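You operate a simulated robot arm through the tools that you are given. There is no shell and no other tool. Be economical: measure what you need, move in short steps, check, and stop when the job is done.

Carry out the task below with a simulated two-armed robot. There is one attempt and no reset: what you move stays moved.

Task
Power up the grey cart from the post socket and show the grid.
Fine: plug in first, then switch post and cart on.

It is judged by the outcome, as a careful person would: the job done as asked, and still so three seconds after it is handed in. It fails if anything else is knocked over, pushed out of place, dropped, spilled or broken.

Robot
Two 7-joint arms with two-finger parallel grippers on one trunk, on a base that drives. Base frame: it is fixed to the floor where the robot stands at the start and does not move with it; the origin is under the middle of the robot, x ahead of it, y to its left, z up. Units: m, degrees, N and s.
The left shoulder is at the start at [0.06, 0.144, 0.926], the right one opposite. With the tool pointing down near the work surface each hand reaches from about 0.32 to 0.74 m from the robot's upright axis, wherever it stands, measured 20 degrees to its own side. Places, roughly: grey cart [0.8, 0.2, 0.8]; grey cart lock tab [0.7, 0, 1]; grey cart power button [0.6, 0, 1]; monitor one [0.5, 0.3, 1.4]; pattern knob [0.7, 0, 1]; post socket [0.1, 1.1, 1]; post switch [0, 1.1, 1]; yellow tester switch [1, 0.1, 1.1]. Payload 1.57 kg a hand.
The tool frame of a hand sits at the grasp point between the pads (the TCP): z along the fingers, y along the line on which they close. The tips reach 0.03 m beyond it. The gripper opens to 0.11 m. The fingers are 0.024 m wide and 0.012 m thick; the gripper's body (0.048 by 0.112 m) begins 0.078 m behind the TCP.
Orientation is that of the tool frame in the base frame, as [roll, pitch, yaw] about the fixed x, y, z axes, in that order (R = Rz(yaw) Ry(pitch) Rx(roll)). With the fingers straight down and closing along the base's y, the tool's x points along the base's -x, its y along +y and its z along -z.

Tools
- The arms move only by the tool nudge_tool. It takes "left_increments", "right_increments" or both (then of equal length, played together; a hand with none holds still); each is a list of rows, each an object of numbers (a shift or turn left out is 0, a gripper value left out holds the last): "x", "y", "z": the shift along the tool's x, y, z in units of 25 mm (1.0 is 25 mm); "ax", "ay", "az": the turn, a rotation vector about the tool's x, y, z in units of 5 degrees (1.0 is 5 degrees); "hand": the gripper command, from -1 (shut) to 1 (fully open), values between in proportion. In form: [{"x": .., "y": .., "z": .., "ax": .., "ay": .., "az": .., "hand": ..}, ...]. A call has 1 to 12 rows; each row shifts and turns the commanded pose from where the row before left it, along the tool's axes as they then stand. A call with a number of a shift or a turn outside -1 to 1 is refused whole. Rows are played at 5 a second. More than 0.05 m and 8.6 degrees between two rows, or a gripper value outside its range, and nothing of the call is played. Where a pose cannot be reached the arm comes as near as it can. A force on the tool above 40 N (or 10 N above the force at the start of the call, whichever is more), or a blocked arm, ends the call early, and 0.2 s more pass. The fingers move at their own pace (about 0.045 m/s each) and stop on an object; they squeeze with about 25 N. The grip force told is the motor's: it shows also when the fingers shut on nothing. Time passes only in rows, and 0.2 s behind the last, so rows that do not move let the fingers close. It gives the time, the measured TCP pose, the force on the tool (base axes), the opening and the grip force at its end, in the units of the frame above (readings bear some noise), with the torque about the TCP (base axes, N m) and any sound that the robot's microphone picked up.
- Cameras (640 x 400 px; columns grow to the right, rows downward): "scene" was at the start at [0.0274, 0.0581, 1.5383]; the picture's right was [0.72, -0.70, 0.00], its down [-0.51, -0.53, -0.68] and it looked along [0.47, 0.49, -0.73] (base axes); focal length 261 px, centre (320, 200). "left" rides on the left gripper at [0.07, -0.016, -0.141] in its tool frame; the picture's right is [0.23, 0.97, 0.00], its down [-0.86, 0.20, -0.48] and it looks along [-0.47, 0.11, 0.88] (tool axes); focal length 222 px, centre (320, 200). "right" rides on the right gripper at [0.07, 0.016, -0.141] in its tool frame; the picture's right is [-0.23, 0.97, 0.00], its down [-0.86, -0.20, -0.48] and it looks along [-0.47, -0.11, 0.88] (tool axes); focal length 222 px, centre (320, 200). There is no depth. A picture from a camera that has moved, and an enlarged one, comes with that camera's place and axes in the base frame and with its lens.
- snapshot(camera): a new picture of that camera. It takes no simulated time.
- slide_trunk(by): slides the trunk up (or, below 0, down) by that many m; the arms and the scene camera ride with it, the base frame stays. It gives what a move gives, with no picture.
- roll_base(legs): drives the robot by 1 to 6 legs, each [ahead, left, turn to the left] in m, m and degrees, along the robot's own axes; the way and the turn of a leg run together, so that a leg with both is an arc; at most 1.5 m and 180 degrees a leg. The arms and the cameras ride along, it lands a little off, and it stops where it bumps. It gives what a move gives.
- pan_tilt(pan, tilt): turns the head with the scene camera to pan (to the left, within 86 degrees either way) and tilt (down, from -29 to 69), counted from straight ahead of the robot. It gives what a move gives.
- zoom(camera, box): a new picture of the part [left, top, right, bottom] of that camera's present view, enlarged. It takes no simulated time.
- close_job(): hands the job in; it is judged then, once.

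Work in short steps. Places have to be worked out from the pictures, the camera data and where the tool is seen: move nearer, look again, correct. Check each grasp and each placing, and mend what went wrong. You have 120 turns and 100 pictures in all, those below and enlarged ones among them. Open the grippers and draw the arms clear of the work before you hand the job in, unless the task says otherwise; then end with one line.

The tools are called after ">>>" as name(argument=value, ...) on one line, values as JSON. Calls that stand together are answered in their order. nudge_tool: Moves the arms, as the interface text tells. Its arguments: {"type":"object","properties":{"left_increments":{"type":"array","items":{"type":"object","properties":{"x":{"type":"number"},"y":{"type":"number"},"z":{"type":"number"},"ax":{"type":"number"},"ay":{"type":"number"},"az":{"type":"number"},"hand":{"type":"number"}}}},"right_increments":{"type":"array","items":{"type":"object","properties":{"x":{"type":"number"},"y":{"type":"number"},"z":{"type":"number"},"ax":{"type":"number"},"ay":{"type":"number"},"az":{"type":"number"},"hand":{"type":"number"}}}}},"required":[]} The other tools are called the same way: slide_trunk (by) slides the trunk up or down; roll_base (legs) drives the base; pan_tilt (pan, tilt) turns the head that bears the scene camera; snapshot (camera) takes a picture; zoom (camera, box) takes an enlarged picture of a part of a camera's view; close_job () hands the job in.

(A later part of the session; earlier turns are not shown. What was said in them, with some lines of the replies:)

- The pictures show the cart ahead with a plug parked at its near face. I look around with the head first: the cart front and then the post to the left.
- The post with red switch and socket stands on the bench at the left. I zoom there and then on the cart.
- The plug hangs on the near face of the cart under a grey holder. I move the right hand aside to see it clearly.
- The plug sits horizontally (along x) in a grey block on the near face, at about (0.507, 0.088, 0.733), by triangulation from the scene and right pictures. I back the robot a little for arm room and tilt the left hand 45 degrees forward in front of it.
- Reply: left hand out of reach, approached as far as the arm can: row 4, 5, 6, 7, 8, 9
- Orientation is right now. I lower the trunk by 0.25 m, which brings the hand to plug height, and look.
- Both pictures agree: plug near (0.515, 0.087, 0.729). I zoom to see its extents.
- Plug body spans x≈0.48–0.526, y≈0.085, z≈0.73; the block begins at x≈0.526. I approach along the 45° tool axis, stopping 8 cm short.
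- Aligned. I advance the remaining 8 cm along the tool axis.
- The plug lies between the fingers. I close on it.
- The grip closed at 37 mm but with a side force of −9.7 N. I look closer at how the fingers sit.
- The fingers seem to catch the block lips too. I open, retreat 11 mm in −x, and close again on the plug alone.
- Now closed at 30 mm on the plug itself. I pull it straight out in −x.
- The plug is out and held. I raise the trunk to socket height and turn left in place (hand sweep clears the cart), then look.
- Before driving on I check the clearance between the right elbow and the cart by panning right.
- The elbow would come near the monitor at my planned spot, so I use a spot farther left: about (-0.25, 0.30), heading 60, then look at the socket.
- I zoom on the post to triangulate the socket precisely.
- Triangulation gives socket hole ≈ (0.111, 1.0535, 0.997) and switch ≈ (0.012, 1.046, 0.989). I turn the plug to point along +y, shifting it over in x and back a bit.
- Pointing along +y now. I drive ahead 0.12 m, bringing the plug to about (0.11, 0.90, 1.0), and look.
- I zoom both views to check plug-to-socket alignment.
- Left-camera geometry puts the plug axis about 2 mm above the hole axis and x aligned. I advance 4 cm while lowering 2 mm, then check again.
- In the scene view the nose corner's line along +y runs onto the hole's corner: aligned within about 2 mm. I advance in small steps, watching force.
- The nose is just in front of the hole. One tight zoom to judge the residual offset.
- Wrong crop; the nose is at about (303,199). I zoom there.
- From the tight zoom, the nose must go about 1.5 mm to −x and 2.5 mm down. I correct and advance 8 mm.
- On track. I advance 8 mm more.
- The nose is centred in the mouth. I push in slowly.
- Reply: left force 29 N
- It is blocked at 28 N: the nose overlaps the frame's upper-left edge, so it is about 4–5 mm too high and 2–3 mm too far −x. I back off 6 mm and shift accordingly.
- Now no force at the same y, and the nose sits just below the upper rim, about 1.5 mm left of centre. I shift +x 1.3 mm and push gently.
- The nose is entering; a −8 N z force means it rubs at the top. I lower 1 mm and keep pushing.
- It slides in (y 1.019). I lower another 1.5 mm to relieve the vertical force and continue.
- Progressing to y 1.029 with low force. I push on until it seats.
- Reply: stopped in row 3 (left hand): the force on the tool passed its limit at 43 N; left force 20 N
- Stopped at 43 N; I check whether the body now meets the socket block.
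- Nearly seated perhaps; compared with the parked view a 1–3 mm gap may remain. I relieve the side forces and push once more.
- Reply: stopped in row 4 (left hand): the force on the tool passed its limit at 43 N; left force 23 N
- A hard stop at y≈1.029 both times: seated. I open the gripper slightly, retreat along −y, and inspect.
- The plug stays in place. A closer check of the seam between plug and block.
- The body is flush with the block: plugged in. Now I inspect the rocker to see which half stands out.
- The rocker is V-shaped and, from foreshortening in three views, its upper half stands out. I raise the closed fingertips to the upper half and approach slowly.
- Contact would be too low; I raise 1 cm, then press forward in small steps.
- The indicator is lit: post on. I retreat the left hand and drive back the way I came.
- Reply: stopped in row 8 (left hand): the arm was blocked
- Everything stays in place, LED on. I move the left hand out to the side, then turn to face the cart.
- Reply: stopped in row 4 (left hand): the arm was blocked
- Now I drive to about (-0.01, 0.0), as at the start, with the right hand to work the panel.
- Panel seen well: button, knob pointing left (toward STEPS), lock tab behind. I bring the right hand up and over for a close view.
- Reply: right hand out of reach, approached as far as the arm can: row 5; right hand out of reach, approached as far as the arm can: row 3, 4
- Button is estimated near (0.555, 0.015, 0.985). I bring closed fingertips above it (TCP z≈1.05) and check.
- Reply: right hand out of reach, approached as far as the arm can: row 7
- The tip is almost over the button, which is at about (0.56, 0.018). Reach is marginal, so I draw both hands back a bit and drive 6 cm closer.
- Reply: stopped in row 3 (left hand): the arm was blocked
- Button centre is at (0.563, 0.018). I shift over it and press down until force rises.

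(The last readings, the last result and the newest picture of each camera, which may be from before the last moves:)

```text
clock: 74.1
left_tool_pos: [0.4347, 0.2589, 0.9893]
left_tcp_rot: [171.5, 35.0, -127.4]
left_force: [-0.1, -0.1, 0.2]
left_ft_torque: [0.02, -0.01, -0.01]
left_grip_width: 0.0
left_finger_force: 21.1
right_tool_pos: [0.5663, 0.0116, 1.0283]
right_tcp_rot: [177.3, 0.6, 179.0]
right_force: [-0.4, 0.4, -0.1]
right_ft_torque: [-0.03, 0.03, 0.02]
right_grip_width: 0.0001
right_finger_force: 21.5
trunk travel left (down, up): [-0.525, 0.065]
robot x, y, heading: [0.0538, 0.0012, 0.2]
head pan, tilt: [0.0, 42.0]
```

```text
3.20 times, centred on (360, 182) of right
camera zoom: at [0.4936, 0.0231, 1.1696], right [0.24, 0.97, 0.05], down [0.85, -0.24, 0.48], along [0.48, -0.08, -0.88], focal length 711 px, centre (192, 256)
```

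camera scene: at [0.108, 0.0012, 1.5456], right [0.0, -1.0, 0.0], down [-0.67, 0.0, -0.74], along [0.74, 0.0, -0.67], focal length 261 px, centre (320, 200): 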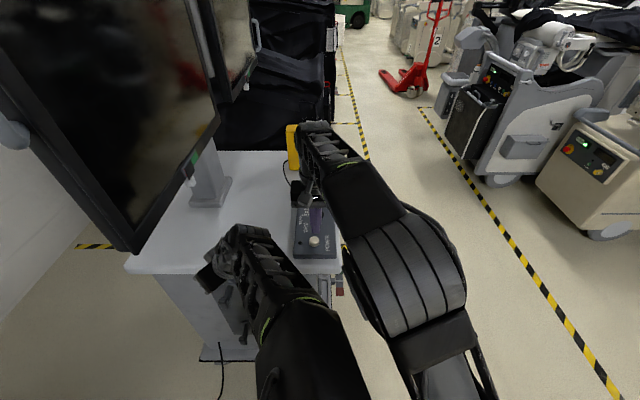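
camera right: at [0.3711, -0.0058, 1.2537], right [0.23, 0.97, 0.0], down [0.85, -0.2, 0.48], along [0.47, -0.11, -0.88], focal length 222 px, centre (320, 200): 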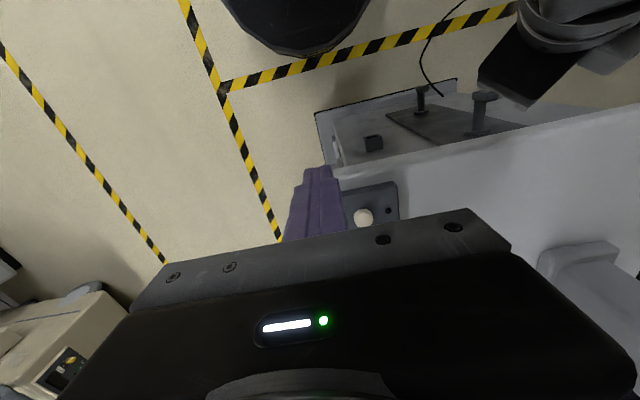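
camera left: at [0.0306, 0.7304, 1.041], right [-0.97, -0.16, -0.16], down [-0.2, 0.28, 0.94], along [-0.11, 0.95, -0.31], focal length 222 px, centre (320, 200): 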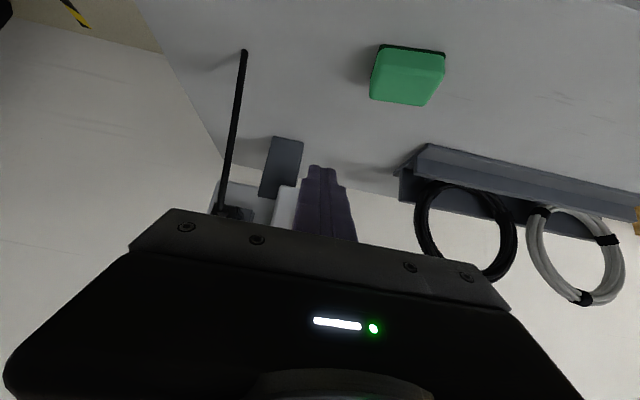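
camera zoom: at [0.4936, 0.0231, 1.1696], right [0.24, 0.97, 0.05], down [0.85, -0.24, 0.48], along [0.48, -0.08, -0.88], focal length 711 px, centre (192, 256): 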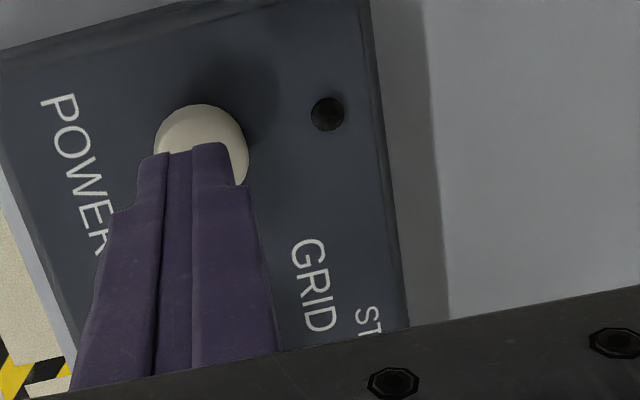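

The hand lags with a slight tilt. I wait a moment and read again.

>>> nudge_tool(right_increments=[{}, {}, {}])

>>> pan_tilt(pan=0, tilt=62)

>>> snapshot(camera="scene")

```text
clock: 74.9
left_tool_pos: [0.4352, 0.2581, 0.9902]
left_tcp_rot: [171.5, 34.9, -127.3]
left_force: [0.6, -0.8, -0.6]
left_ft_torque: [0.03, -0.01, -0.01]
left_grip_width: 0.0
left_finger_force: 21.9
right_tool_pos: [0.5652, 0.0113, 1.028]
right_tcp_rot: [177.3, 0.7, 178.8]
right_force: [0.7, -0.1, -1.0]
right_ft_torque: [0.01, -0.01, -0.02]
right_grip_width: 0.0
right_finger_force: 21.5
trunk travel left (down, up): [-0.525, 0.065]
robot x, y, heading: [0.0486, 0.005, -0.1]
head pan, tilt: [0.0, 42.0]
```

```text
clock: 75.7
left_tool_pos: [0.4362, 0.2583, 0.9892]
left_tcp_rot: [171.6, 35.0, -127.4]
left_force: [0.0, -0.2, -0.7]
left_ft_torque: [0.0, -0.03, 0.03]
left_grip_width: 0.0
left_finger_force: 21.5
right_tool_pos: [0.567, 0.0104, 1.0268]
right_tcp_rot: [177.4, 0.6, 178.8]
right_force: [-0.7, 0.8, 0.7]
right_ft_torque: [-0.03, 0.02, -0.02]
right_grip_width: 0.0001
right_finger_force: 21.5
trunk travel left (down, up): [-0.525, 0.065]
robot x, y, heading: [0.0525, -0.0004, 0.0]
head pan, tilt: [0.0, 62.0]
```

```text
32 pictures are left
camera scene: at [0.0868, 0.0012, 1.5196], right [0.0, -1.0, 0.0], down [-0.88, 0.0, -0.47], along [0.47, 0.0, -0.88], focal length 261 px, centre (320, 200)
```

scene: 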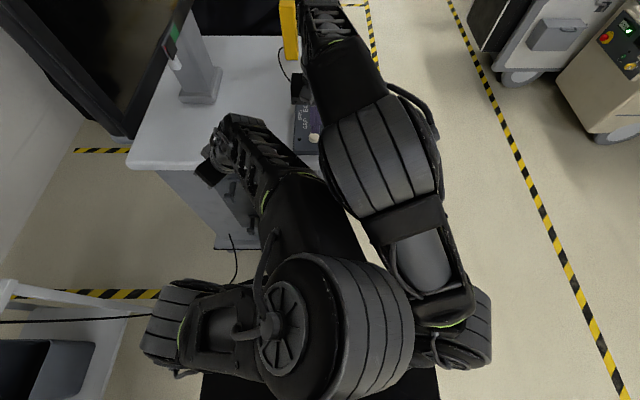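

The left arm's elbow sits in the middle and touches the right arm. I lift the right hand, back off, and then swing the left hand out to its starting kind of pose.

>>> nudge_tool(right_increments=[{"z": -0.6}, {"z": -0.5}, {}])

>>> roll_base(legs=[[-0.22, 0, 0]])

>>> nudge_tool(left_increments=[{"ay": 1, "z": 0.5}, {"ay": 1, "z": 0.5}, {"ay": 1, "y": 0.8}, {"ay": 1, "y": 0.8}, {"ay": 1, "y": 0.8}, {"ay": 1, "y": 0.8}, {"ay": 1, "y": 0.8}])

>>> snapshot(camera="scene")

```text
clock: 76.7
left_tool_pos: [0.4349, 0.2578, 0.9893]
left_tcp_rot: [171.0, 34.9, -127.7]
left_force: [1.2, -0.4, -0.1]
left_ft_torque: [0.01, 0.01, 0.02]
left_grip_width: 0.0
left_finger_force: 21.1
right_tool_pos: [0.569, 0.0023, 1.0622]
right_tcp_rot: [175.9, 0.8, 177.8]
right_force: [-0.6, -0.3, 0.4]
right_ft_torque: [0.01, -0.02, -0.02]
right_grip_width: 0.0
right_finger_force: 21.5
trunk travel left (down, up): [-0.525, 0.065]
robot x, y, heading: [0.0497, -0.0003, 0.2]
head pan, tilt: [0.0, 62.0]
stopped in row 3 (right hand): the arm was blocked; the commanded pose is now the measured one
```

```text
clock: 78.4
left_tool_pos: [0.214, 0.2567, 0.9891]
left_tcp_rot: [171.2, 34.9, -127.8]
left_force: [0.2, 0.0, -0.7]
left_ft_torque: [-0.01, -0.01, -0.05]
left_grip_width: 0.0
left_finger_force: 21.4
right_tool_pos: [0.3481, 0.0026, 1.0632]
right_tcp_rot: [176.0, 0.9, 177.8]
right_force: [-1.8, 0.1, 0.0]
right_ft_torque: [-0.01, -0.02, -0.01]
right_grip_width: 0.0
right_finger_force: 21.1
trunk travel left (down, up): [-0.525, 0.065]
robot x, y, heading: [-0.1676, 0.0005, -0.0]
head pan, tilt: [0.0, 62.0]
```

```text
clock: 80.0
left_tool_pos: [0.1375, 0.3238, 0.9807]
left_tcp_rot: [172.9, 0.1, -122.8]
left_force: [1.1, -0.6, 0.1]
left_ft_torque: [-0.01, -0.01, -0.01]
left_grip_width: 0.0
left_finger_force: 20.8
right_tool_pos: [0.3499, 0.002, 1.0626]
right_tcp_rot: [176.0, 0.9, 177.9]
right_force: [0.3, 1.2, -0.6]
right_ft_torque: [-0.03, -0.02, -0.01]
right_grip_width: 0.0
right_finger_force: 21.6
trunk travel left (down, up): [-0.525, 0.065]
robot x, y, heading: [-0.1707, 0.0007, -0.2]
head pan, tilt: [0.0, 62.0]
```

```text
31 pictures are left
camera scene: at [-0.1333, 0.0021, 1.5196], right [0.0, -1.0, 0.0], down [-0.88, 0.0, -0.47], along [0.47, 0.0, -0.88], focal length 261 px, centre (320, 200)
```

scene: 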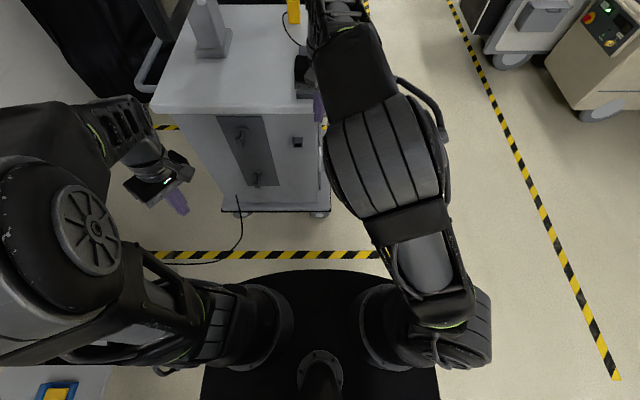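

The left elbow has swung out. I square the right hand and drive back in to the cart.

>>> nudge_tool(right_increments=[{"ax": 0.8, "az": -0.44}, {"y": 0.6, "x": 0.3}, {}])

>>> roll_base(legs=[[0.2, 0, 0]])

>>> snapshot(camera="right")

```text
clock: 80.8
left_tool_pos: [0.1364, 0.3231, 0.9809]
left_tcp_rot: [172.8, 0.3, -122.7]
left_force: [-0.6, 0.6, 1.0]
left_ft_torque: [-0.02, 0.01, -0.01]
left_grip_width: 0.0001
left_finger_force: 20.9
right_tool_pos: [0.343, 0.0172, 1.0623]
right_tcp_rot: [-179.9, 0.9, -179.9]
right_force: [0.5, -0.6, -1.3]
right_ft_torque: [0.0, -0.03, 0.01]
right_grip_width: 0.0001
right_finger_force: 21.4
trunk travel left (down, up): [-0.525, 0.065]
robot x, y, heading: [-0.1706, 0.0021, -0.2]
head pan, tilt: [0.0, 62.0]
```

```text
clock: 82.2
left_tool_pos: [0.2693, 0.3206, 0.971]
left_tcp_rot: [171.8, -1.6, -121.6]
left_force: [0.2, -0.2, -0.4]
left_ft_torque: [0.04, 0.01, 0.0]
left_grip_width: 0.0002
left_finger_force: 21.2
right_tool_pos: [0.4917, 0.0173, 1.0636]
right_tcp_rot: [-179.9, 1.0, -179.5]
right_force: [0.4, -0.3, 0.4]
right_ft_torque: [0.01, 0.03, -0.03]
right_grip_width: 0.0
right_finger_force: 21.7
trunk travel left (down, up): [-0.525, 0.065]
robot x, y, heading: [-0.0167, -0.0008, 0.2]
head pan, tilt: [0.0, 62.0]
stopped in leg 1: the robot was blocked; the commanded pose is now the measured one
```

```text
30 pictures are left
camera right: at [0.4184, 0.0344, 1.2044], right [0.22, 0.98, 0.0], down [0.85, -0.19, 0.49], along [0.48, -0.11, -0.87], focal length 222 px, centre (320, 200)
```

right: 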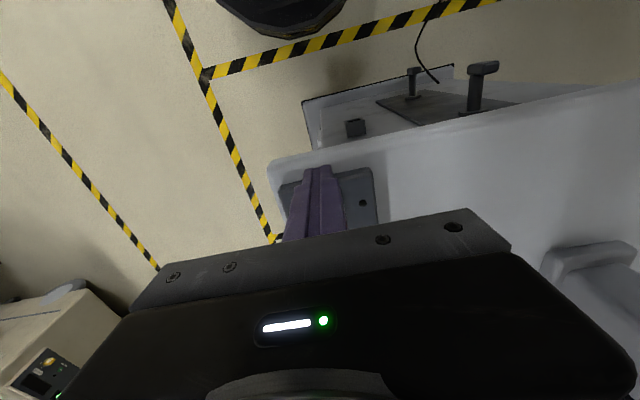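

Blocked: the left arm seems to touch something (monitor?). I look at once.

>>> pan_tilt(pan=45, tilt=40)

>>> snapshot(camera="scene")

```text
clock: 83.3
left_tool_pos: [0.2688, 0.3205, 0.9715]
left_tcp_rot: [171.9, -1.6, -121.7]
left_force: [-0.5, -0.2, 0.9]
left_ft_torque: [0.0, 0.01, -0.03]
left_grip_width: 0.0
left_finger_force: 21.0
right_tool_pos: [0.4919, 0.0191, 1.0649]
right_tcp_rot: [-180.0, 1.1, -179.6]
right_force: [0.4, 0.2, -0.4]
right_ft_torque: [-0.02, -0.03, 0.0]
right_grip_width: 0.0
right_finger_force: 21.2
trunk travel left (down, up): [-0.525, 0.065]
robot x, y, heading: [-0.0167, 0.0024, -0.2]
head pan, tilt: [45.0, 40.0]
```

```text
29 pictures are left
camera scene: at [0.0103, 0.0615, 1.5485], right [0.71, -0.71, 0.0], down [-0.45, -0.46, -0.77], along [0.54, 0.54, -0.64], focal length 261 px, centre (320, 200)
```

scene: 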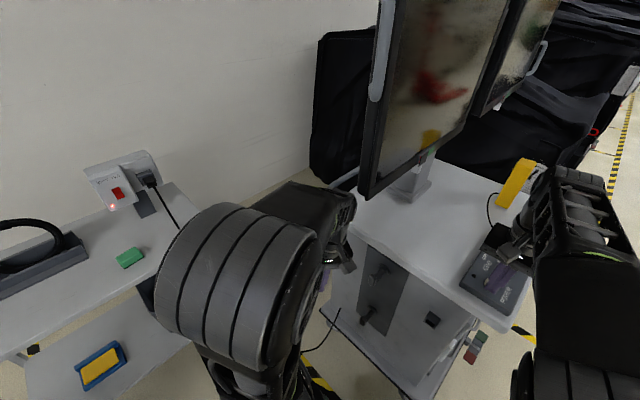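

The left forearm met the monitor's near corner (around x 0.37, y 0.3); the monitor looks unmoved. I back off and instead work from the aisle side, where the panel text is meant to be read: strafe right, drive ahead, turn left.

>>> roll_base(legs=[[-0.2, 0, 0], [0, -0.78, 0], [0.77, 0, 0], [0, 0, 90]])

>>> pan_tilt(pan=0, tilt=40)

>>> snapshot(camera="scene")

```text
clock: 96.2
left_tool_pos: [0.2418, -0.47, 0.9713]
left_tcp_rot: [171.8, -1.4, -33.9]
left_force: [-0.4, 0.4, -0.5]
left_ft_torque: [-0.01, -0.02, 0.02]
left_grip_width: 0.0
left_finger_force: 21.4
right_tool_pos: [0.5526, -0.2615, 1.0619]
right_tcp_rot: [180.0, 0.8, -91.8]
right_force: [-0.5, -0.7, -0.3]
right_ft_torque: [-0.04, -0.01, 0.0]
right_grip_width: 0.0002
right_finger_force: 21.3
trunk travel left (down, up): [-0.525, 0.065]
robot x, y, heading: [0.5537, -0.7719, 87.9]
head pan, tilt: [45.0, 40.0]
```

```text
clock: 97.3
left_tool_pos: [0.242, -0.4699, 0.971]
left_tcp_rot: [171.8, -1.5, -33.9]
left_force: [-0.4, -1.2, 0.2]
left_ft_torque: [0.02, 0.02, 0.02]
left_grip_width: 0.0002
left_finger_force: 20.8
right_tool_pos: [0.5521, -0.261, 1.0619]
right_tcp_rot: [179.9, 0.9, -91.8]
right_force: [0.1, 0.6, 0.2]
right_ft_torque: [0.01, -0.01, 0.02]
right_grip_width: 0.0
right_finger_force: 21.5
trunk travel left (down, up): [-0.525, 0.065]
robot x, y, heading: [0.5507, -0.7679, 88.1]
head pan, tilt: [0.0, 40.0]
```

```text
28 pictures are left
camera scene: at [0.5558, -0.7165, 1.5486], right [1.0, -0.03, 0.0], down [-0.02, -0.64, -0.77], along [0.03, 0.77, -0.64], focal length 261 px, centre (320, 200)
```

scene: 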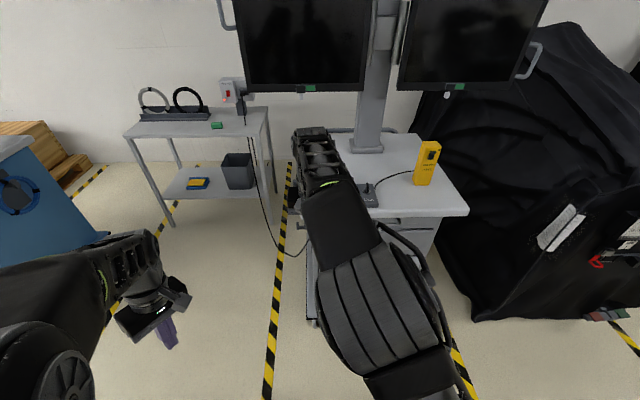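

This side is ideal: screens and panel face me. I correct heading and approach 0.17 m, then look with the hand camera.

>>> roll_base(legs=[[0.17, 0, 2]])

>>> snapshot(camera="right")

>>> snapshot(camera="scene")

```text
clock: 98.8
left_tool_pos: [0.2333, -0.311, 0.9708]
left_tcp_rot: [171.7, -1.4, -31.9]
left_force: [0.1, -0.5, -0.8]
left_ft_torque: [-0.03, 0.01, -0.03]
left_grip_width: 0.0
left_finger_force: 21.1
right_tool_pos: [0.5362, -0.0905, 1.0632]
right_tcp_rot: [-180.0, 0.9, -89.8]
right_force: [0.4, 1.0, -0.2]
right_ft_torque: [-0.04, -0.01, -0.02]
right_grip_width: 0.0001
right_finger_force: 21.1
trunk travel left (down, up): [-0.525, 0.065]
robot x, y, heading: [0.5525, -0.6057, 90.2]
head pan, tilt: [0.0, 40.0]
```

```text
27 pictures are left
camera right: at [0.5194, -0.1625, 1.2026], right [-0.98, 0.22, 0.0], down [0.19, 0.85, 0.49], along [0.11, 0.48, -0.87], focal length 222 px, centre (320, 200)
```

right: 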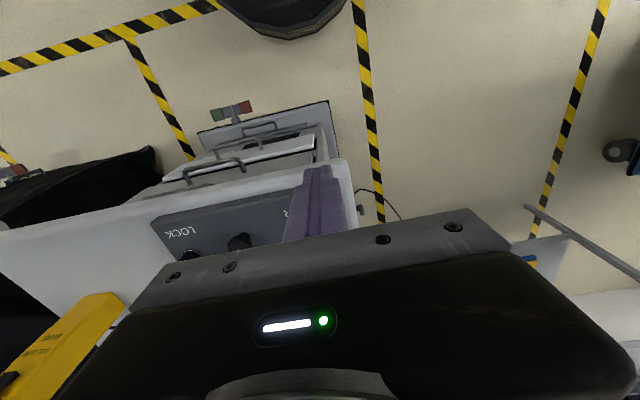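

```text
26 pictures are left
camera scene: at [0.5564, -0.5457, 1.5485], right [1.0, 0.0, 0.0], down [0.0, -0.64, -0.77], along [0.0, 0.77, -0.64], focal length 261 px, centre (320, 200)
```

scene: 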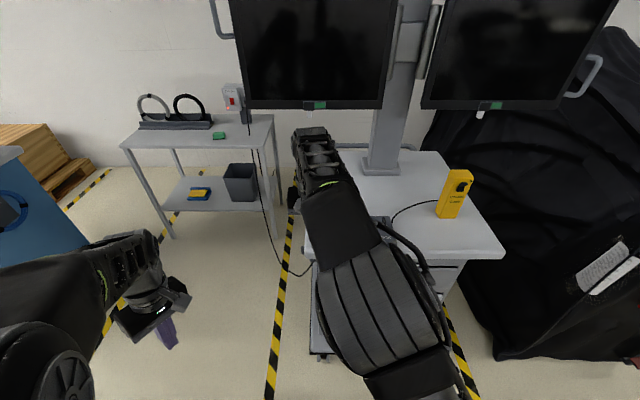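

I move the right fingertips above the button (x 0.563, y 0.018).

>>> nudge_tool(right_increments=[{"x": -1, "y": -0.5}, {"x": -1, "y": -0.5}, {"x": -1}, {"x": -1}, {"x": -0.3, "z": 0.5}, {}])

>>> zoom(camera="right", box=[180, 110, 460, 245])

```text
clock: 100.2
left_tool_pos: [0.2338, -0.3138, 0.9721]
left_tcp_rot: [171.8, -1.4, -31.7]
left_force: [-0.5, -0.1, 0.2]
left_ft_torque: [0.0, -0.01, -0.01]
left_grip_width: 0.0
left_finger_force: 21.3
right_tool_pos: [0.5678, -0.0147, 1.0296]
right_tcp_rot: [179.9, 1.2, -89.6]
right_force: [-0.2, 0.1, 0.2]
right_ft_torque: [0.0, 0.02, -0.01]
right_grip_width: 0.0002
right_finger_force: 21.3
right hand out of reach, approached as far as the arm can: row 3, 4
trunk travel left (down, up): [-0.525, 0.065]
robot x, y, heading: [0.5569, -0.607, 90.1]
head pan, tilt: [0.0, 40.0]
```

```text
2.29 times, centred on (320, 178) of right
camera zoom: at [0.5514, -0.0872, 1.1686], right [-0.98, 0.22, 0.01], down [0.2, 0.85, 0.49], along [0.1, 0.48, -0.87], focal length 508 px, centre (320, 251)
```

zoom: 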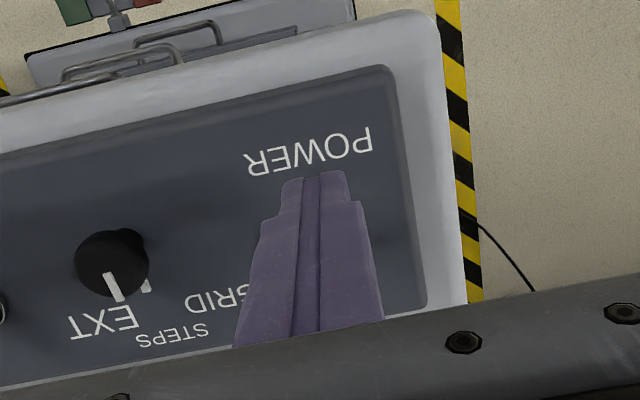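

Out of reach slightly; I pull the hand back 8 cm and drive 9 cm closer.

>>> nudge_tool(right_increments=[{"x": 1, "z": -0.4}, {"x": 1}, {"x": 0.6}])

>>> roll_base(legs=[[0.09, 0, 0]])

>>> zoom(camera="right", box=[180, 110, 460, 245])

```text
clock: 101.0
left_tool_pos: [0.2337, -0.3121, 0.9714]
left_tcp_rot: [171.7, -1.5, -31.8]
left_force: [-0.6, -0.4, -0.2]
left_ft_torque: [-0.02, -0.02, -0.01]
left_grip_width: 0.0
left_finger_force: 21.0
right_tool_pos: [0.5695, -0.0792, 1.0384]
right_tcp_rot: [-179.9, 1.0, -89.7]
right_force: [-0.2, 0.4, 0.7]
right_ft_torque: [0.02, -0.02, 0.01]
right_grip_width: 0.0002
right_finger_force: 20.9
trunk travel left (down, up): [-0.525, 0.065]
robot x, y, heading: [0.5475, -0.6011, 90.4]
head pan, tilt: [0.0, 40.0]
```

```text
clock: 102.1
left_tool_pos: [0.2338, -0.2207, 0.971]
left_tcp_rot: [171.7, -1.4, -31.8]
left_force: [0.4, 0.6, 0.2]
left_ft_torque: [-0.04, 0.01, 0.02]
left_grip_width: 0.0
left_finger_force: 21.4
right_tool_pos: [0.5676, 0.0133, 1.0374]
right_tcp_rot: [179.9, 0.9, -89.8]
right_force: [0.1, 1.2, -0.2]
right_ft_torque: [-0.05, -0.02, 0.02]
right_grip_width: 0.0002
right_finger_force: 21.2
trunk travel left (down, up): [-0.525, 0.065]
robot x, y, heading: [0.549, -0.5087, 90.1]
head pan, tilt: [0.0, 40.0]
```

```text
2.29 times, centred on (320, 178) of right
camera zoom: at [0.5502, -0.0577, 1.1776], right [-0.98, 0.22, 0.0], down [0.2, 0.85, 0.49], along [0.11, 0.48, -0.87], focal length 508 px, centre (320, 251)
```

zoom: 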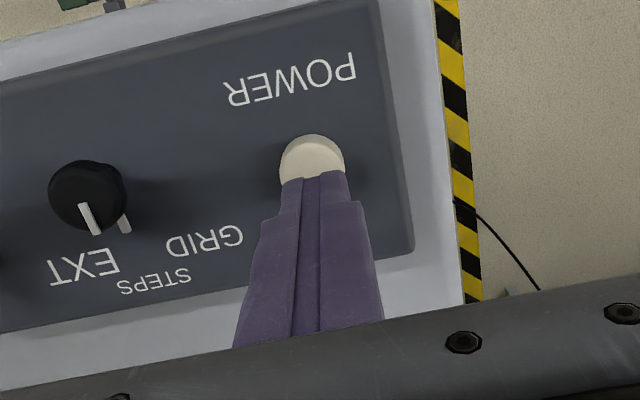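

The tip is over the button. I press down in small steps.

>>> nudge_tool(right_increments=[{"z": 0.4}, {"z": 0.3}, {"z": 0.2}, {"z": 0.15}, {"z": 0.15}, {"z": 0.15}, {"z": 0.15}, {"z": 0.15}])

>>> zoom(camera="right", box=[180, 110, 460, 245])

```text
clock: 103.9
left_tool_pos: [0.2344, -0.2238, 0.9715]
left_tcp_rot: [171.9, -1.4, -31.8]
left_force: [-0.3, 0.9, -0.4]
left_ft_torque: [-0.01, 0.0, -0.02]
left_grip_width: 0.0001
left_finger_force: 21.4
right_tool_pos: [0.5664, 0.0137, 0.9987]
right_tcp_rot: [179.9, 1.2, -89.8]
right_force: [0.3, -2.3, 19.3]
right_ft_torque: [-0.01, -0.08, 0.0]
right_grip_width: 0.0
right_finger_force: 20.7
trunk travel left (down, up): [-0.525, 0.065]
robot x, y, heading: [0.5523, -0.5124, 89.9]
head pan, tilt: [0.0, 40.0]
heard: click
```

```text
2.29 times, centred on (320, 178) of right
camera zoom: at [0.5505, -0.0591, 1.1387], right [-0.98, 0.22, 0.01], down [0.2, 0.85, 0.5], along [0.1, 0.48, -0.87], focal length 508 px, centre (320, 251)
```

zoom: 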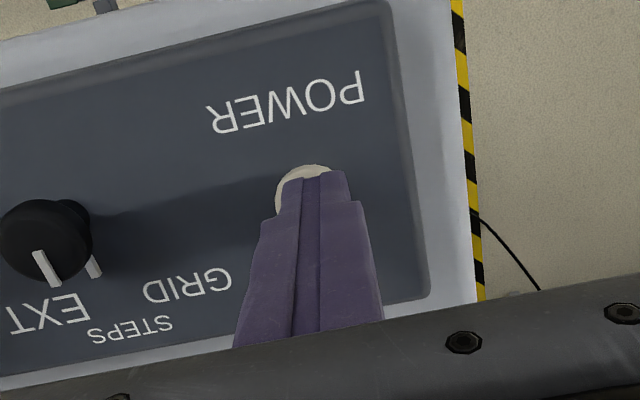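

A click, with about 19 N. I lift off and look at the LED and the screens.

>>> nudge_tool(right_increments=[{"z": -0.8}, {"z": -0.8}, {"z": -0.6}])

>>> pan_tilt(pan=0, tilt=25)

>>> snapshot(camera="scene")

>>> zoom(camera="right", box=[150, 110, 430, 245])

```text
clock: 104.7
left_tool_pos: [0.2338, -0.2233, 0.9719]
left_tcp_rot: [171.8, -1.6, -31.8]
left_force: [0.3, -0.5, -0.3]
left_ft_torque: [0.01, 0.02, 0.0]
left_grip_width: 0.0
left_finger_force: 21.3
right_tool_pos: [0.5667, 0.0121, 1.0506]
right_tcp_rot: [-180.0, 0.9, -89.7]
right_force: [0.0, -0.2, 0.5]
right_ft_torque: [-0.01, 0.03, -0.01]
right_grip_width: 0.0002
right_finger_force: 21.7
trunk travel left (down, up): [-0.525, 0.065]
robot x, y, heading: [0.5547, -0.5116, 89.8]
head pan, tilt: [0.0, 40.0]
```

```text
clock: 105.5
left_tool_pos: [0.233, -0.224, 0.971]
left_tcp_rot: [171.8, -1.5, -31.8]
left_force: [-0.2, 0.5, -0.1]
left_ft_torque: [0.01, 0.04, -0.05]
left_grip_width: 0.0
left_finger_force: 21.4
right_tool_pos: [0.5669, 0.0125, 1.0509]
right_tcp_rot: [-180.0, 0.9, -89.7]
right_force: [-1.1, -0.4, -0.4]
right_ft_torque: [0.02, 0.0, -0.01]
right_grip_width: 0.0
right_finger_force: 21.2
trunk travel left (down, up): [-0.525, 0.065]
robot x, y, heading: [0.5554, -0.5159, 90.0]
head pan, tilt: [0.0, 25.0]
```

```text
22 pictures are left
camera scene: at [0.5562, -0.4499, 1.5719], right [1.0, 0.0, 0.0], down [0.0, -0.42, -0.91], along [0.0, 0.91, -0.42], focal length 261 px, centre (320, 200)
```

scene: 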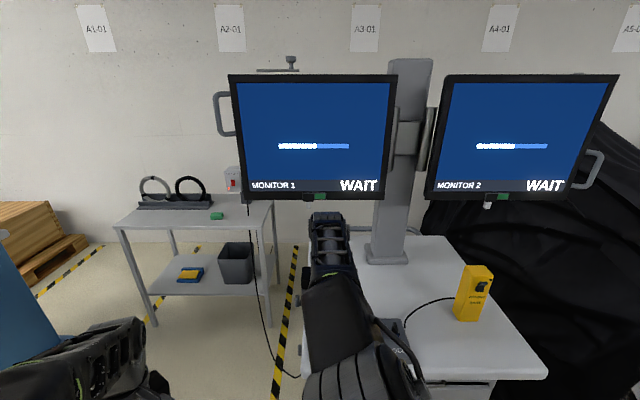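

```text
2.29 times, centred on (290, 178) of right
camera zoom: at [0.5505, -0.0598, 1.1911], right [-0.98, 0.22, 0.0], down [0.2, 0.85, 0.49], along [0.11, 0.48, -0.87], focal length 508 px, centre (389, 251)
```

zoom: 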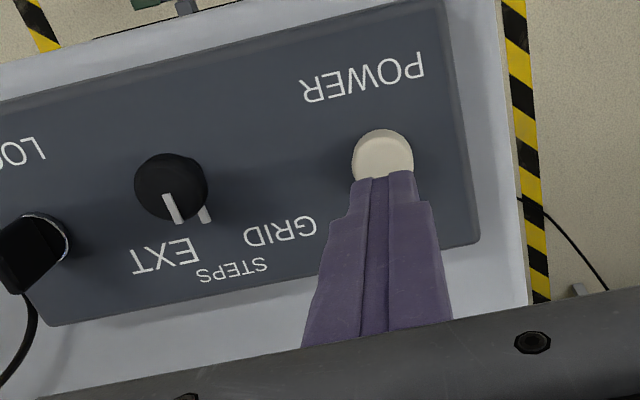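

The cart is on and booting ("WAIT"). Meanwhile I open the fingers to 5 cm and move above the knob, near (0.656, 0.0).

>>> nudge_tool(right_increments=[{"y": -0.9, "hand": -0.05}, {"y": -0.9, "x": 0.25}, {"y": -0.9, "x": 0.2}, {"y": -0.9}, {}, {}])

>>> zoom(camera="right", box=[180, 110, 460, 245])

>>> zoom(camera="scene", box=[220, 60, 630, 320])

```text
clock: 106.8
left_tool_pos: [0.2331, -0.2218, 0.9705]
left_tcp_rot: [171.8, -1.5, -31.7]
left_force: [0.0, 0.1, -0.9]
left_ft_torque: [0.01, -0.02, 0.02]
left_grip_width: 0.0002
left_finger_force: 20.8
right_tool_pos: [0.6582, 0.0021, 1.0513]
right_tcp_rot: [179.9, 1.0, -89.7]
right_force: [-0.2, 0.0, -0.8]
right_ft_torque: [0.03, 0.0, 0.0]
right_grip_width: 0.0526
right_finger_force: 0.1
trunk travel left (down, up): [-0.525, 0.065]
robot x, y, heading: [0.5561, -0.5109, 90.2]
head pan, tilt: [0.0, 25.0]
```

```text
2.29 times, centred on (320, 178) of right
camera zoom: at [0.6411, -0.0695, 1.1915], right [-0.98, 0.22, 0.0], down [0.2, 0.85, 0.49], along [0.11, 0.48, -0.87], focal length 508 px, centre (320, 251)
```

zoom: 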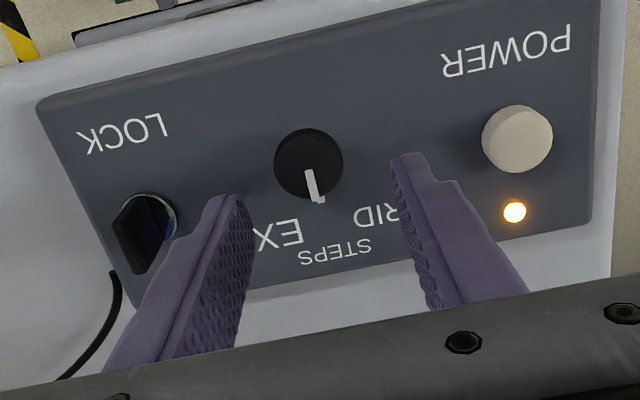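

```text
1.54 times, centred on (425, 190) of scene
camera zoom: at [0.5564, -0.4498, 1.5719], right [1.0, 0.0, 0.0], down [0.0, -0.42, -0.91], along [0.0, 0.91, -0.42], focal length 402 px, centre (158, 215)
```

zoom: 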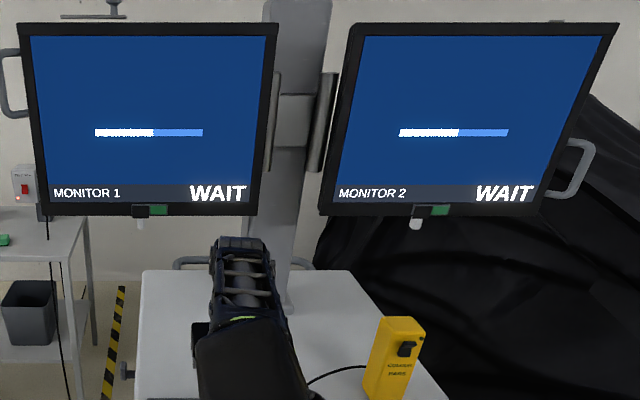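

LED is amber while booting. I let time pass.

>>> nudge_tool(right_increments=[{}, {}, {}, {}, {}, {}, {}, {}, {}, {}, {}, {}])

>>> nudge_tool(right_increments=[{}, {}, {}, {}, {}, {}, {}, {}, {}, {}, {}, {}])

>>> zoom(camera="scene", box=[220, 60, 630, 320])

>>> zoom(camera="right", box=[190, 140, 350, 240])

```text
clock: 109.5
left_tool_pos: [0.2344, -0.2214, 0.9705]
left_tcp_rot: [171.8, -1.5, -31.9]
left_force: [0.3, 0.5, -0.5]
left_ft_torque: [0.03, -0.03, 0.04]
left_grip_width: 0.0002
left_finger_force: 21.6
right_tool_pos: [0.6568, 0.0031, 1.0498]
right_tcp_rot: [-179.9, 0.9, -89.7]
right_force: [-0.1, 0.1, -0.2]
right_ft_torque: [0.0, -0.02, 0.02]
right_grip_width: 0.0524
right_finger_force: 0.1
trunk travel left (down, up): [-0.525, 0.065]
robot x, y, heading: [0.555, -0.5096, 90.2]
head pan, tilt: [0.0, 25.0]
```

```text
clock: 112.0
left_tool_pos: [0.2332, -0.2222, 0.9712]
left_tcp_rot: [171.8, -1.5, -31.8]
left_force: [-0.3, 0.0, 0.3]
left_ft_torque: [0.02, 0.01, -0.03]
left_grip_width: 0.0
left_finger_force: 21.6
right_tool_pos: [0.6574, 0.0022, 1.0519]
right_tcp_rot: [180.0, 0.9, -89.6]
right_force: [0.0, -0.4, 0.5]
right_ft_torque: [-0.01, 0.01, 0.01]
right_grip_width: 0.0525
right_finger_force: 0.0
trunk travel left (down, up): [-0.525, 0.065]
robot x, y, heading: [0.5545, -0.5149, 90.2]
head pan, tilt: [0.0, 25.0]
```

```text
1.54 times, centred on (425, 190) of scene
camera zoom: at [0.5562, -0.4498, 1.5719], right [1.0, 0.0, 0.0], down [0.0, -0.42, -0.91], along [0.0, 0.91, -0.42], focal length 402 px, centre (158, 215)
```

zoom: 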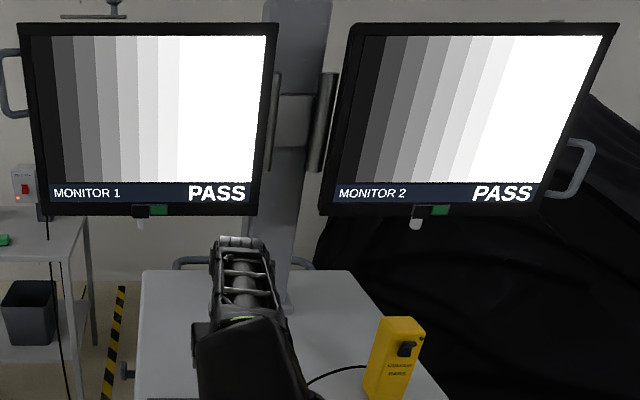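

```text
4.00 times, centred on (270, 190) of right
camera zoom: at [0.6408, -0.0695, 1.1915], right [-0.98, 0.22, 0.0], down [0.2, 0.85, 0.49], along [0.11, 0.48, -0.87], focal length 888 px, centre (520, 240)
```

zoom: 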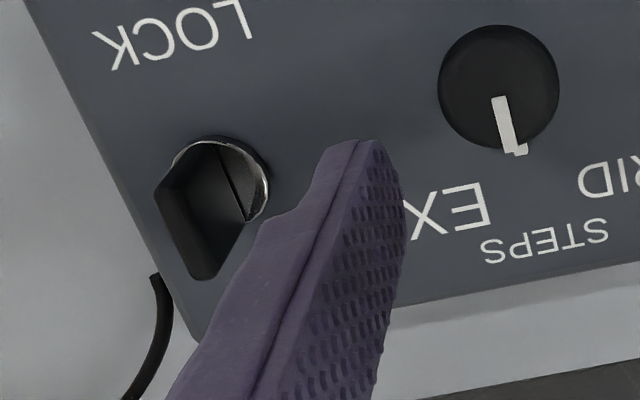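

Both monitors pass and show STEPS, so the knob at centre is STEPS; GRID lies ~40° toward −x. I lower the fingers around the knob, watching force.

>>> nudge_tool(right_increments=[{"y": -0.15, "x": 0.05}, {"z": 0.6}, {"z": 0.5}, {"z": 0.4}, {"z": 0.2}, {"z": 0.2}, {}])

>>> zoom(camera="right", box=[220, 120, 420, 240])

```text
clock: 113.7
left_tool_pos: [0.2341, -0.221, 0.9725]
left_tcp_rot: [171.9, -1.4, -31.8]
left_force: [-0.2, 0.0, -0.2]
left_ft_torque: [0.0, -0.01, 0.0]
left_grip_width: 0.0001
left_finger_force: 21.5
right_tool_pos: [0.6606, 0.0018, 1.0045]
right_tcp_rot: [-180.0, 0.9, -89.7]
right_force: [0.5, -0.5, 0.4]
right_ft_torque: [0.0, -0.02, -0.03]
right_grip_width: 0.0524
right_finger_force: 0.1
trunk travel left (down, up): [-0.525, 0.065]
robot x, y, heading: [0.5547, -0.5146, 90.2]
head pan, tilt: [0.0, 25.0]
```

```text
3.20 times, centred on (320, 180) of right
camera zoom: at [0.6438, -0.0707, 1.144], right [-0.98, 0.22, 0.0], down [0.2, 0.85, 0.49], along [0.11, 0.48, -0.87], focal length 711 px, centre (320, 264)
```

zoom: 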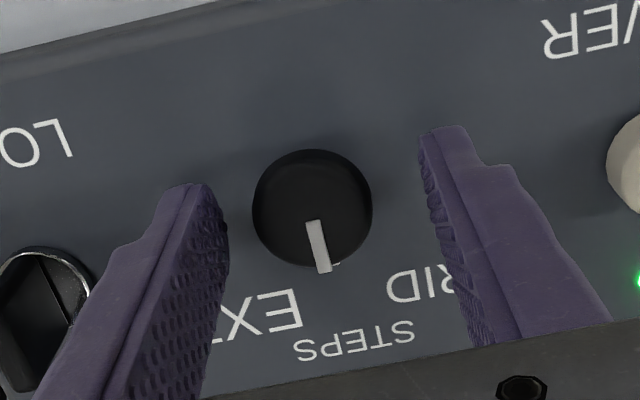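

The knob is centred between the fingers, its top at about z 0.985. I lower 5 mm more and close.

>>> nudge_tool(right_increments=[{"z": 0.2}, {"hand": -1}, {}, {}, {}])

>>> zoom(camera="right", box=[220, 120, 420, 240])

```text
clock: 114.8
left_tool_pos: [0.234, -0.2213, 0.9708]
left_tcp_rot: [171.9, -1.4, -31.8]
left_force: [0.2, -0.7, 0.6]
left_ft_torque: [0.0, -0.02, 0.02]
left_grip_width: 0.0003
left_finger_force: 21.0
right_tool_pos: [0.6624, 0.0003, 0.9986]
right_tcp_rot: [180.0, 0.9, -89.7]
right_force: [9.5, 0.4, 0.6]
right_ft_torque: [0.14, -0.39, 0.02]
right_grip_width: 0.0292
right_finger_force: 37.7
trunk travel left (down, up): [-0.525, 0.065]
robot x, y, heading: [0.5496, -0.513, 90.1]
head pan, tilt: [0.0, 25.0]
```

```text
3.20 times, centred on (320, 180) of right
camera zoom: at [0.6457, -0.0707, 1.1391], right [-0.97, 0.22, 0.0], down [0.2, 0.85, 0.49], along [0.11, 0.48, -0.87], focal length 711 px, centre (320, 264)
```

zoom: 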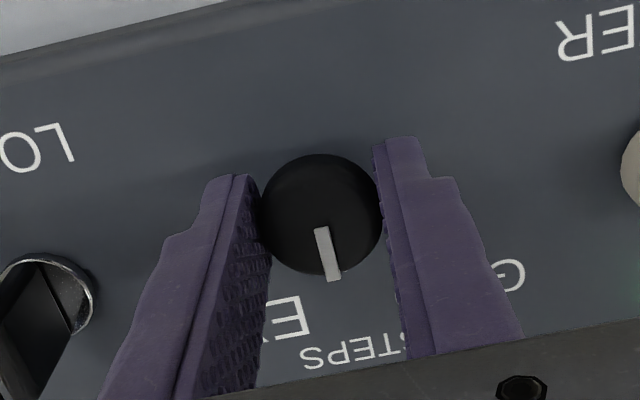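

Gripped at 29 mm. I turn 10° toward GRID first and check torque.

>>> nudge_tool(right_increments=[{"y": -0.04}, {"az": -0.5}, {"az": -0.5}, {"az": -0.5}, {"az": -0.5}])

>>> zoom(camera="right", box=[220, 120, 420, 240])

```text
clock: 116.0
left_tool_pos: [0.2353, -0.2227, 0.9717]
left_tcp_rot: [171.8, -1.3, -31.8]
left_force: [0.6, 0.1, 0.4]
left_ft_torque: [-0.01, 0.01, -0.01]
left_grip_width: 0.0
left_finger_force: 21.4
right_tool_pos: [0.6635, 0.001, 1.0002]
right_tcp_rot: [-179.9, 0.9, -79.6]
right_force: [10.1, 2.9, 6.7]
right_ft_torque: [-0.76, -0.1, -0.01]
right_grip_width: 0.0294
right_finger_force: 38.9
trunk travel left (down, up): [-0.525, 0.065]
robot x, y, heading: [0.5541, -0.5131, 90.1]
head pan, tilt: [0.0, 25.0]
```

```text
3.20 times, centred on (320, 180) of right
camera zoom: at [0.6585, -0.0724, 1.1391], right [-1.0, 0.05, 0.0], down [0.04, 0.87, 0.49], along [0.02, 0.49, -0.87], focal length 711 px, centre (320, 264)
```

zoom: 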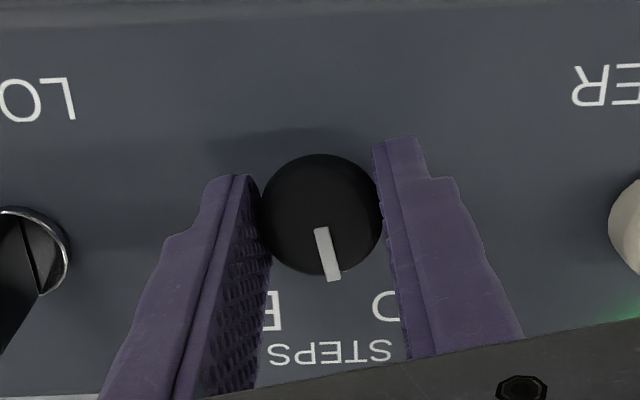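

The knob turns freely with the hand. I continue 30° more.

>>> nudge_tool(right_increments=[{"az": -1}, {"az": -1}, {"az": -1}, {"az": -1}, {"az": -1}, {"az": -1}, {}])

>>> zoom(camera="right", box=[200, 110, 440, 245])

>>> zoom(camera="scene", box=[220, 60, 630, 320])

```text
clock: 117.7
left_tool_pos: [0.2345, -0.2222, 0.9719]
left_tcp_rot: [171.8, -1.4, -31.8]
left_force: [-0.7, -1.0, -0.2]
left_ft_torque: [0.01, -0.04, -0.02]
left_grip_width: 0.0
left_finger_force: 20.9
right_tool_pos: [0.664, 0.0007, 0.9981]
right_tcp_rot: [-179.3, 0.8, -49.6]
right_force: [15.3, 5.9, 15.9]
right_ft_torque: [0.75, 0.2, -0.05]
right_grip_width: 0.0292
right_finger_force: 39.2
trunk travel left (down, up): [-0.525, 0.065]
robot x, y, heading: [0.5569, -0.5108, 90.0]
head pan, tilt: [0.0, 25.0]
```

```text
2.67 times, centred on (320, 178) of right
camera zoom: at [0.6952, -0.0646, 1.1389], right [-0.89, -0.46, -0.01], down [-0.4, 0.77, 0.49], along [-0.22, 0.44, -0.87], focal length 592 px, centre (320, 260)
```

zoom: 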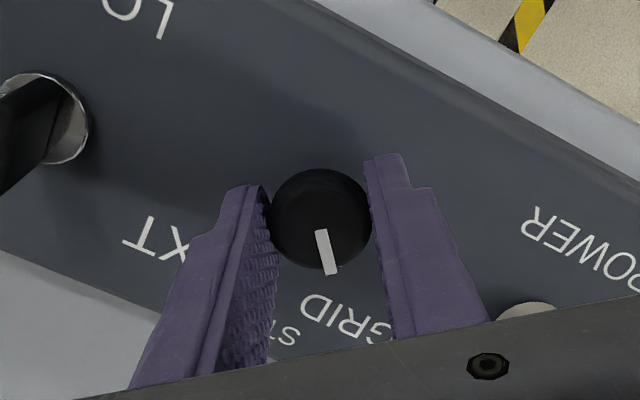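

```text
1.54 times, centred on (425, 190) of scene
camera zoom: at [0.5583, -0.4504, 1.572], right [1.0, 0.0, 0.0], down [0.0, -0.42, -0.91], along [0.0, 0.91, -0.42], focal length 402 px, centre (158, 215)
```

zoom: 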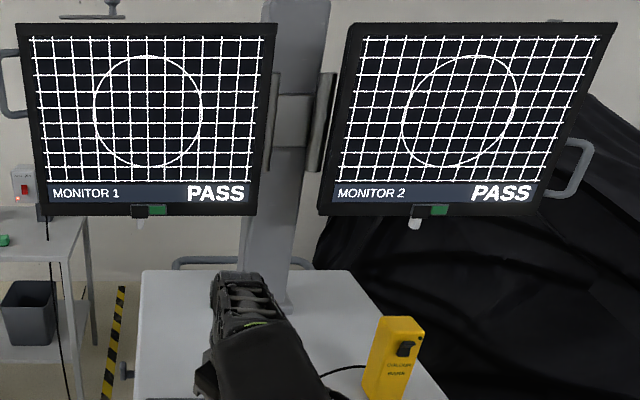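

Grid is shown on both monitors. I release the knob, lift straight up, and check it holds.

>>> nudge_tool(right_increments=[{"hand": -0.1}, {}, {}, {"z": -0.6}, {"z": -0.8}, {"z": -0.8}, {"x": 1}, {"x": 1}, {"x": 1}])

>>> zoom(camera="scene", box=[220, 60, 630, 320])

>>> snapshot(camera="right")

```text
clock: 119.7
left_tool_pos: [0.2333, -0.2226, 0.9714]
left_tcp_rot: [171.7, -1.5, -31.8]
left_force: [0.0, 0.2, 0.2]
left_ft_torque: [0.01, 0.03, -0.01]
left_grip_width: 0.0
left_finger_force: 21.6
right_tool_pos: [0.7115, -0.0574, 1.0529]
right_tcp_rot: [-179.4, 0.8, -49.7]
right_force: [0.3, -0.2, -0.2]
right_ft_torque: [0.0, 0.03, -0.02]
right_grip_width: 0.0496
right_finger_force: 0.1
trunk travel left (down, up): [-0.525, 0.065]
robot x, y, heading: [0.5538, -0.5133, 90.5]
head pan, tilt: [0.0, 25.0]
```

```text
1.54 times, centred on (425, 190) of scene
camera zoom: at [0.5569, -0.4505, 1.572], right [1.0, 0.0, 0.0], down [0.0, -0.42, -0.91], along [0.0, 0.91, -0.42], focal length 402 px, centre (158, 215)
```

zoom: 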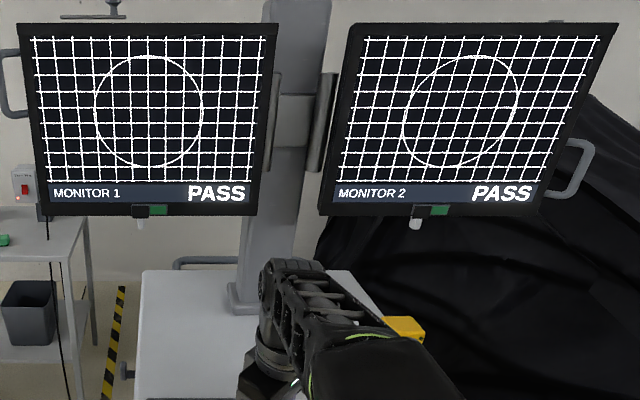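

```text
10 pictures are left
camera right: at [0.7431, -0.1228, 1.1936], right [-0.89, -0.46, -0.01], down [-0.4, 0.77, 0.49], along [-0.22, 0.44, -0.87], focal length 222 px, centre (320, 200)
```

right: 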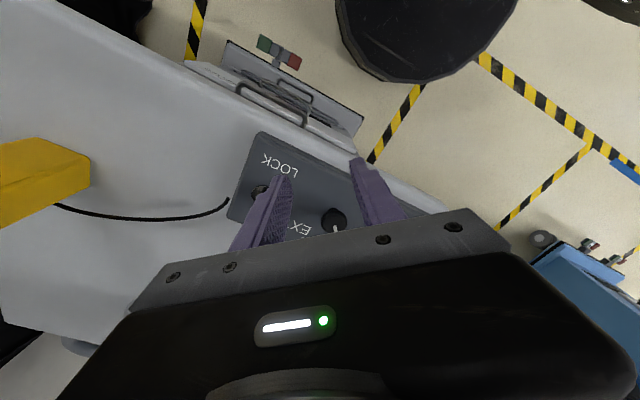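

The grid holds. I drive the robot back from the cart, open both grippers, and take a last look.

>>> roll_base(legs=[[-0.35, 0, 0]])

>>> nudge_tool(left_increments=[{"hand": 1}, {}, {}, {}, {}, {}, {}, {}, {}, {}], right_increments=[{"hand": 1}, {}, {}, {}, {}, {}, {}, {}, {}, {}])

>>> snapshot(camera="scene")

```text
clock: 121.9
left_tool_pos: [0.2344, -0.5724, 0.9719]
left_tcp_rot: [171.7, -1.5, -31.9]
left_force: [0.0, -0.1, 0.4]
left_ft_torque: [0.04, 0.0, 0.05]
left_grip_width: 0.0
left_finger_force: 21.7
right_tool_pos: [0.7123, -0.408, 1.0542]
right_tcp_rot: [-179.4, 0.7, -49.8]
right_force: [0.7, -0.6, 0.0]
right_ft_torque: [0.02, 0.0, -0.01]
right_grip_width: 0.0496
right_finger_force: 0.0
trunk travel left (down, up): [-0.525, 0.065]
robot x, y, heading: [0.5555, -0.8621, 90.1]
head pan, tilt: [0.0, 25.0]
```

```text
clock: 124.1
left_tool_pos: [0.2336, -0.5707, 0.9709]
left_tcp_rot: [171.8, -1.5, -31.9]
left_force: [-0.9, 0.6, 0.2]
left_ft_torque: [0.06, -0.03, 0.0]
left_grip_width: 0.11
left_finger_force: 0.1
right_tool_pos: [0.7111, -0.4081, 1.0538]
right_tcp_rot: [-179.5, 0.8, -49.7]
right_force: [0.3, 0.6, -0.8]
right_ft_torque: [-0.01, -0.01, 0.01]
right_grip_width: 0.1099
right_finger_force: 0.0
trunk travel left (down, up): [-0.525, 0.065]
robot x, y, heading: [0.5549, -0.8626, 90.1]
head pan, tilt: [0.0, 25.0]
```

```text
9 pictures are left
camera scene: at [0.5569, -0.8002, 1.5719], right [1.0, 0.0, 0.0], down [0.0, -0.42, -0.91], along [0.0, 0.91, -0.42], focal length 261 px, centre (320, 200)
```

scene: 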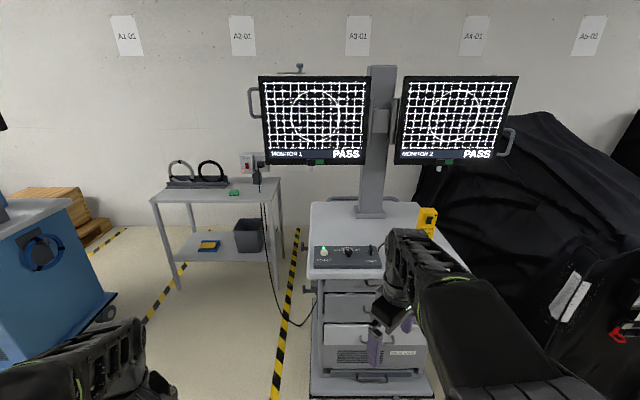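

The plug is in, the post and cart are on, both monitors show the grid, and nothing looks out of place. I hand in.

>>> close_job()

```text
The job is handed in.
```

The grey cart is plugged into the post socket. I switched on the post, then the cart, and both monitors now show the grid with PASS. On the way, the left forearm bumped the edge of a cart monitor and stopped the base; the monitor looked unmoved afterwards.
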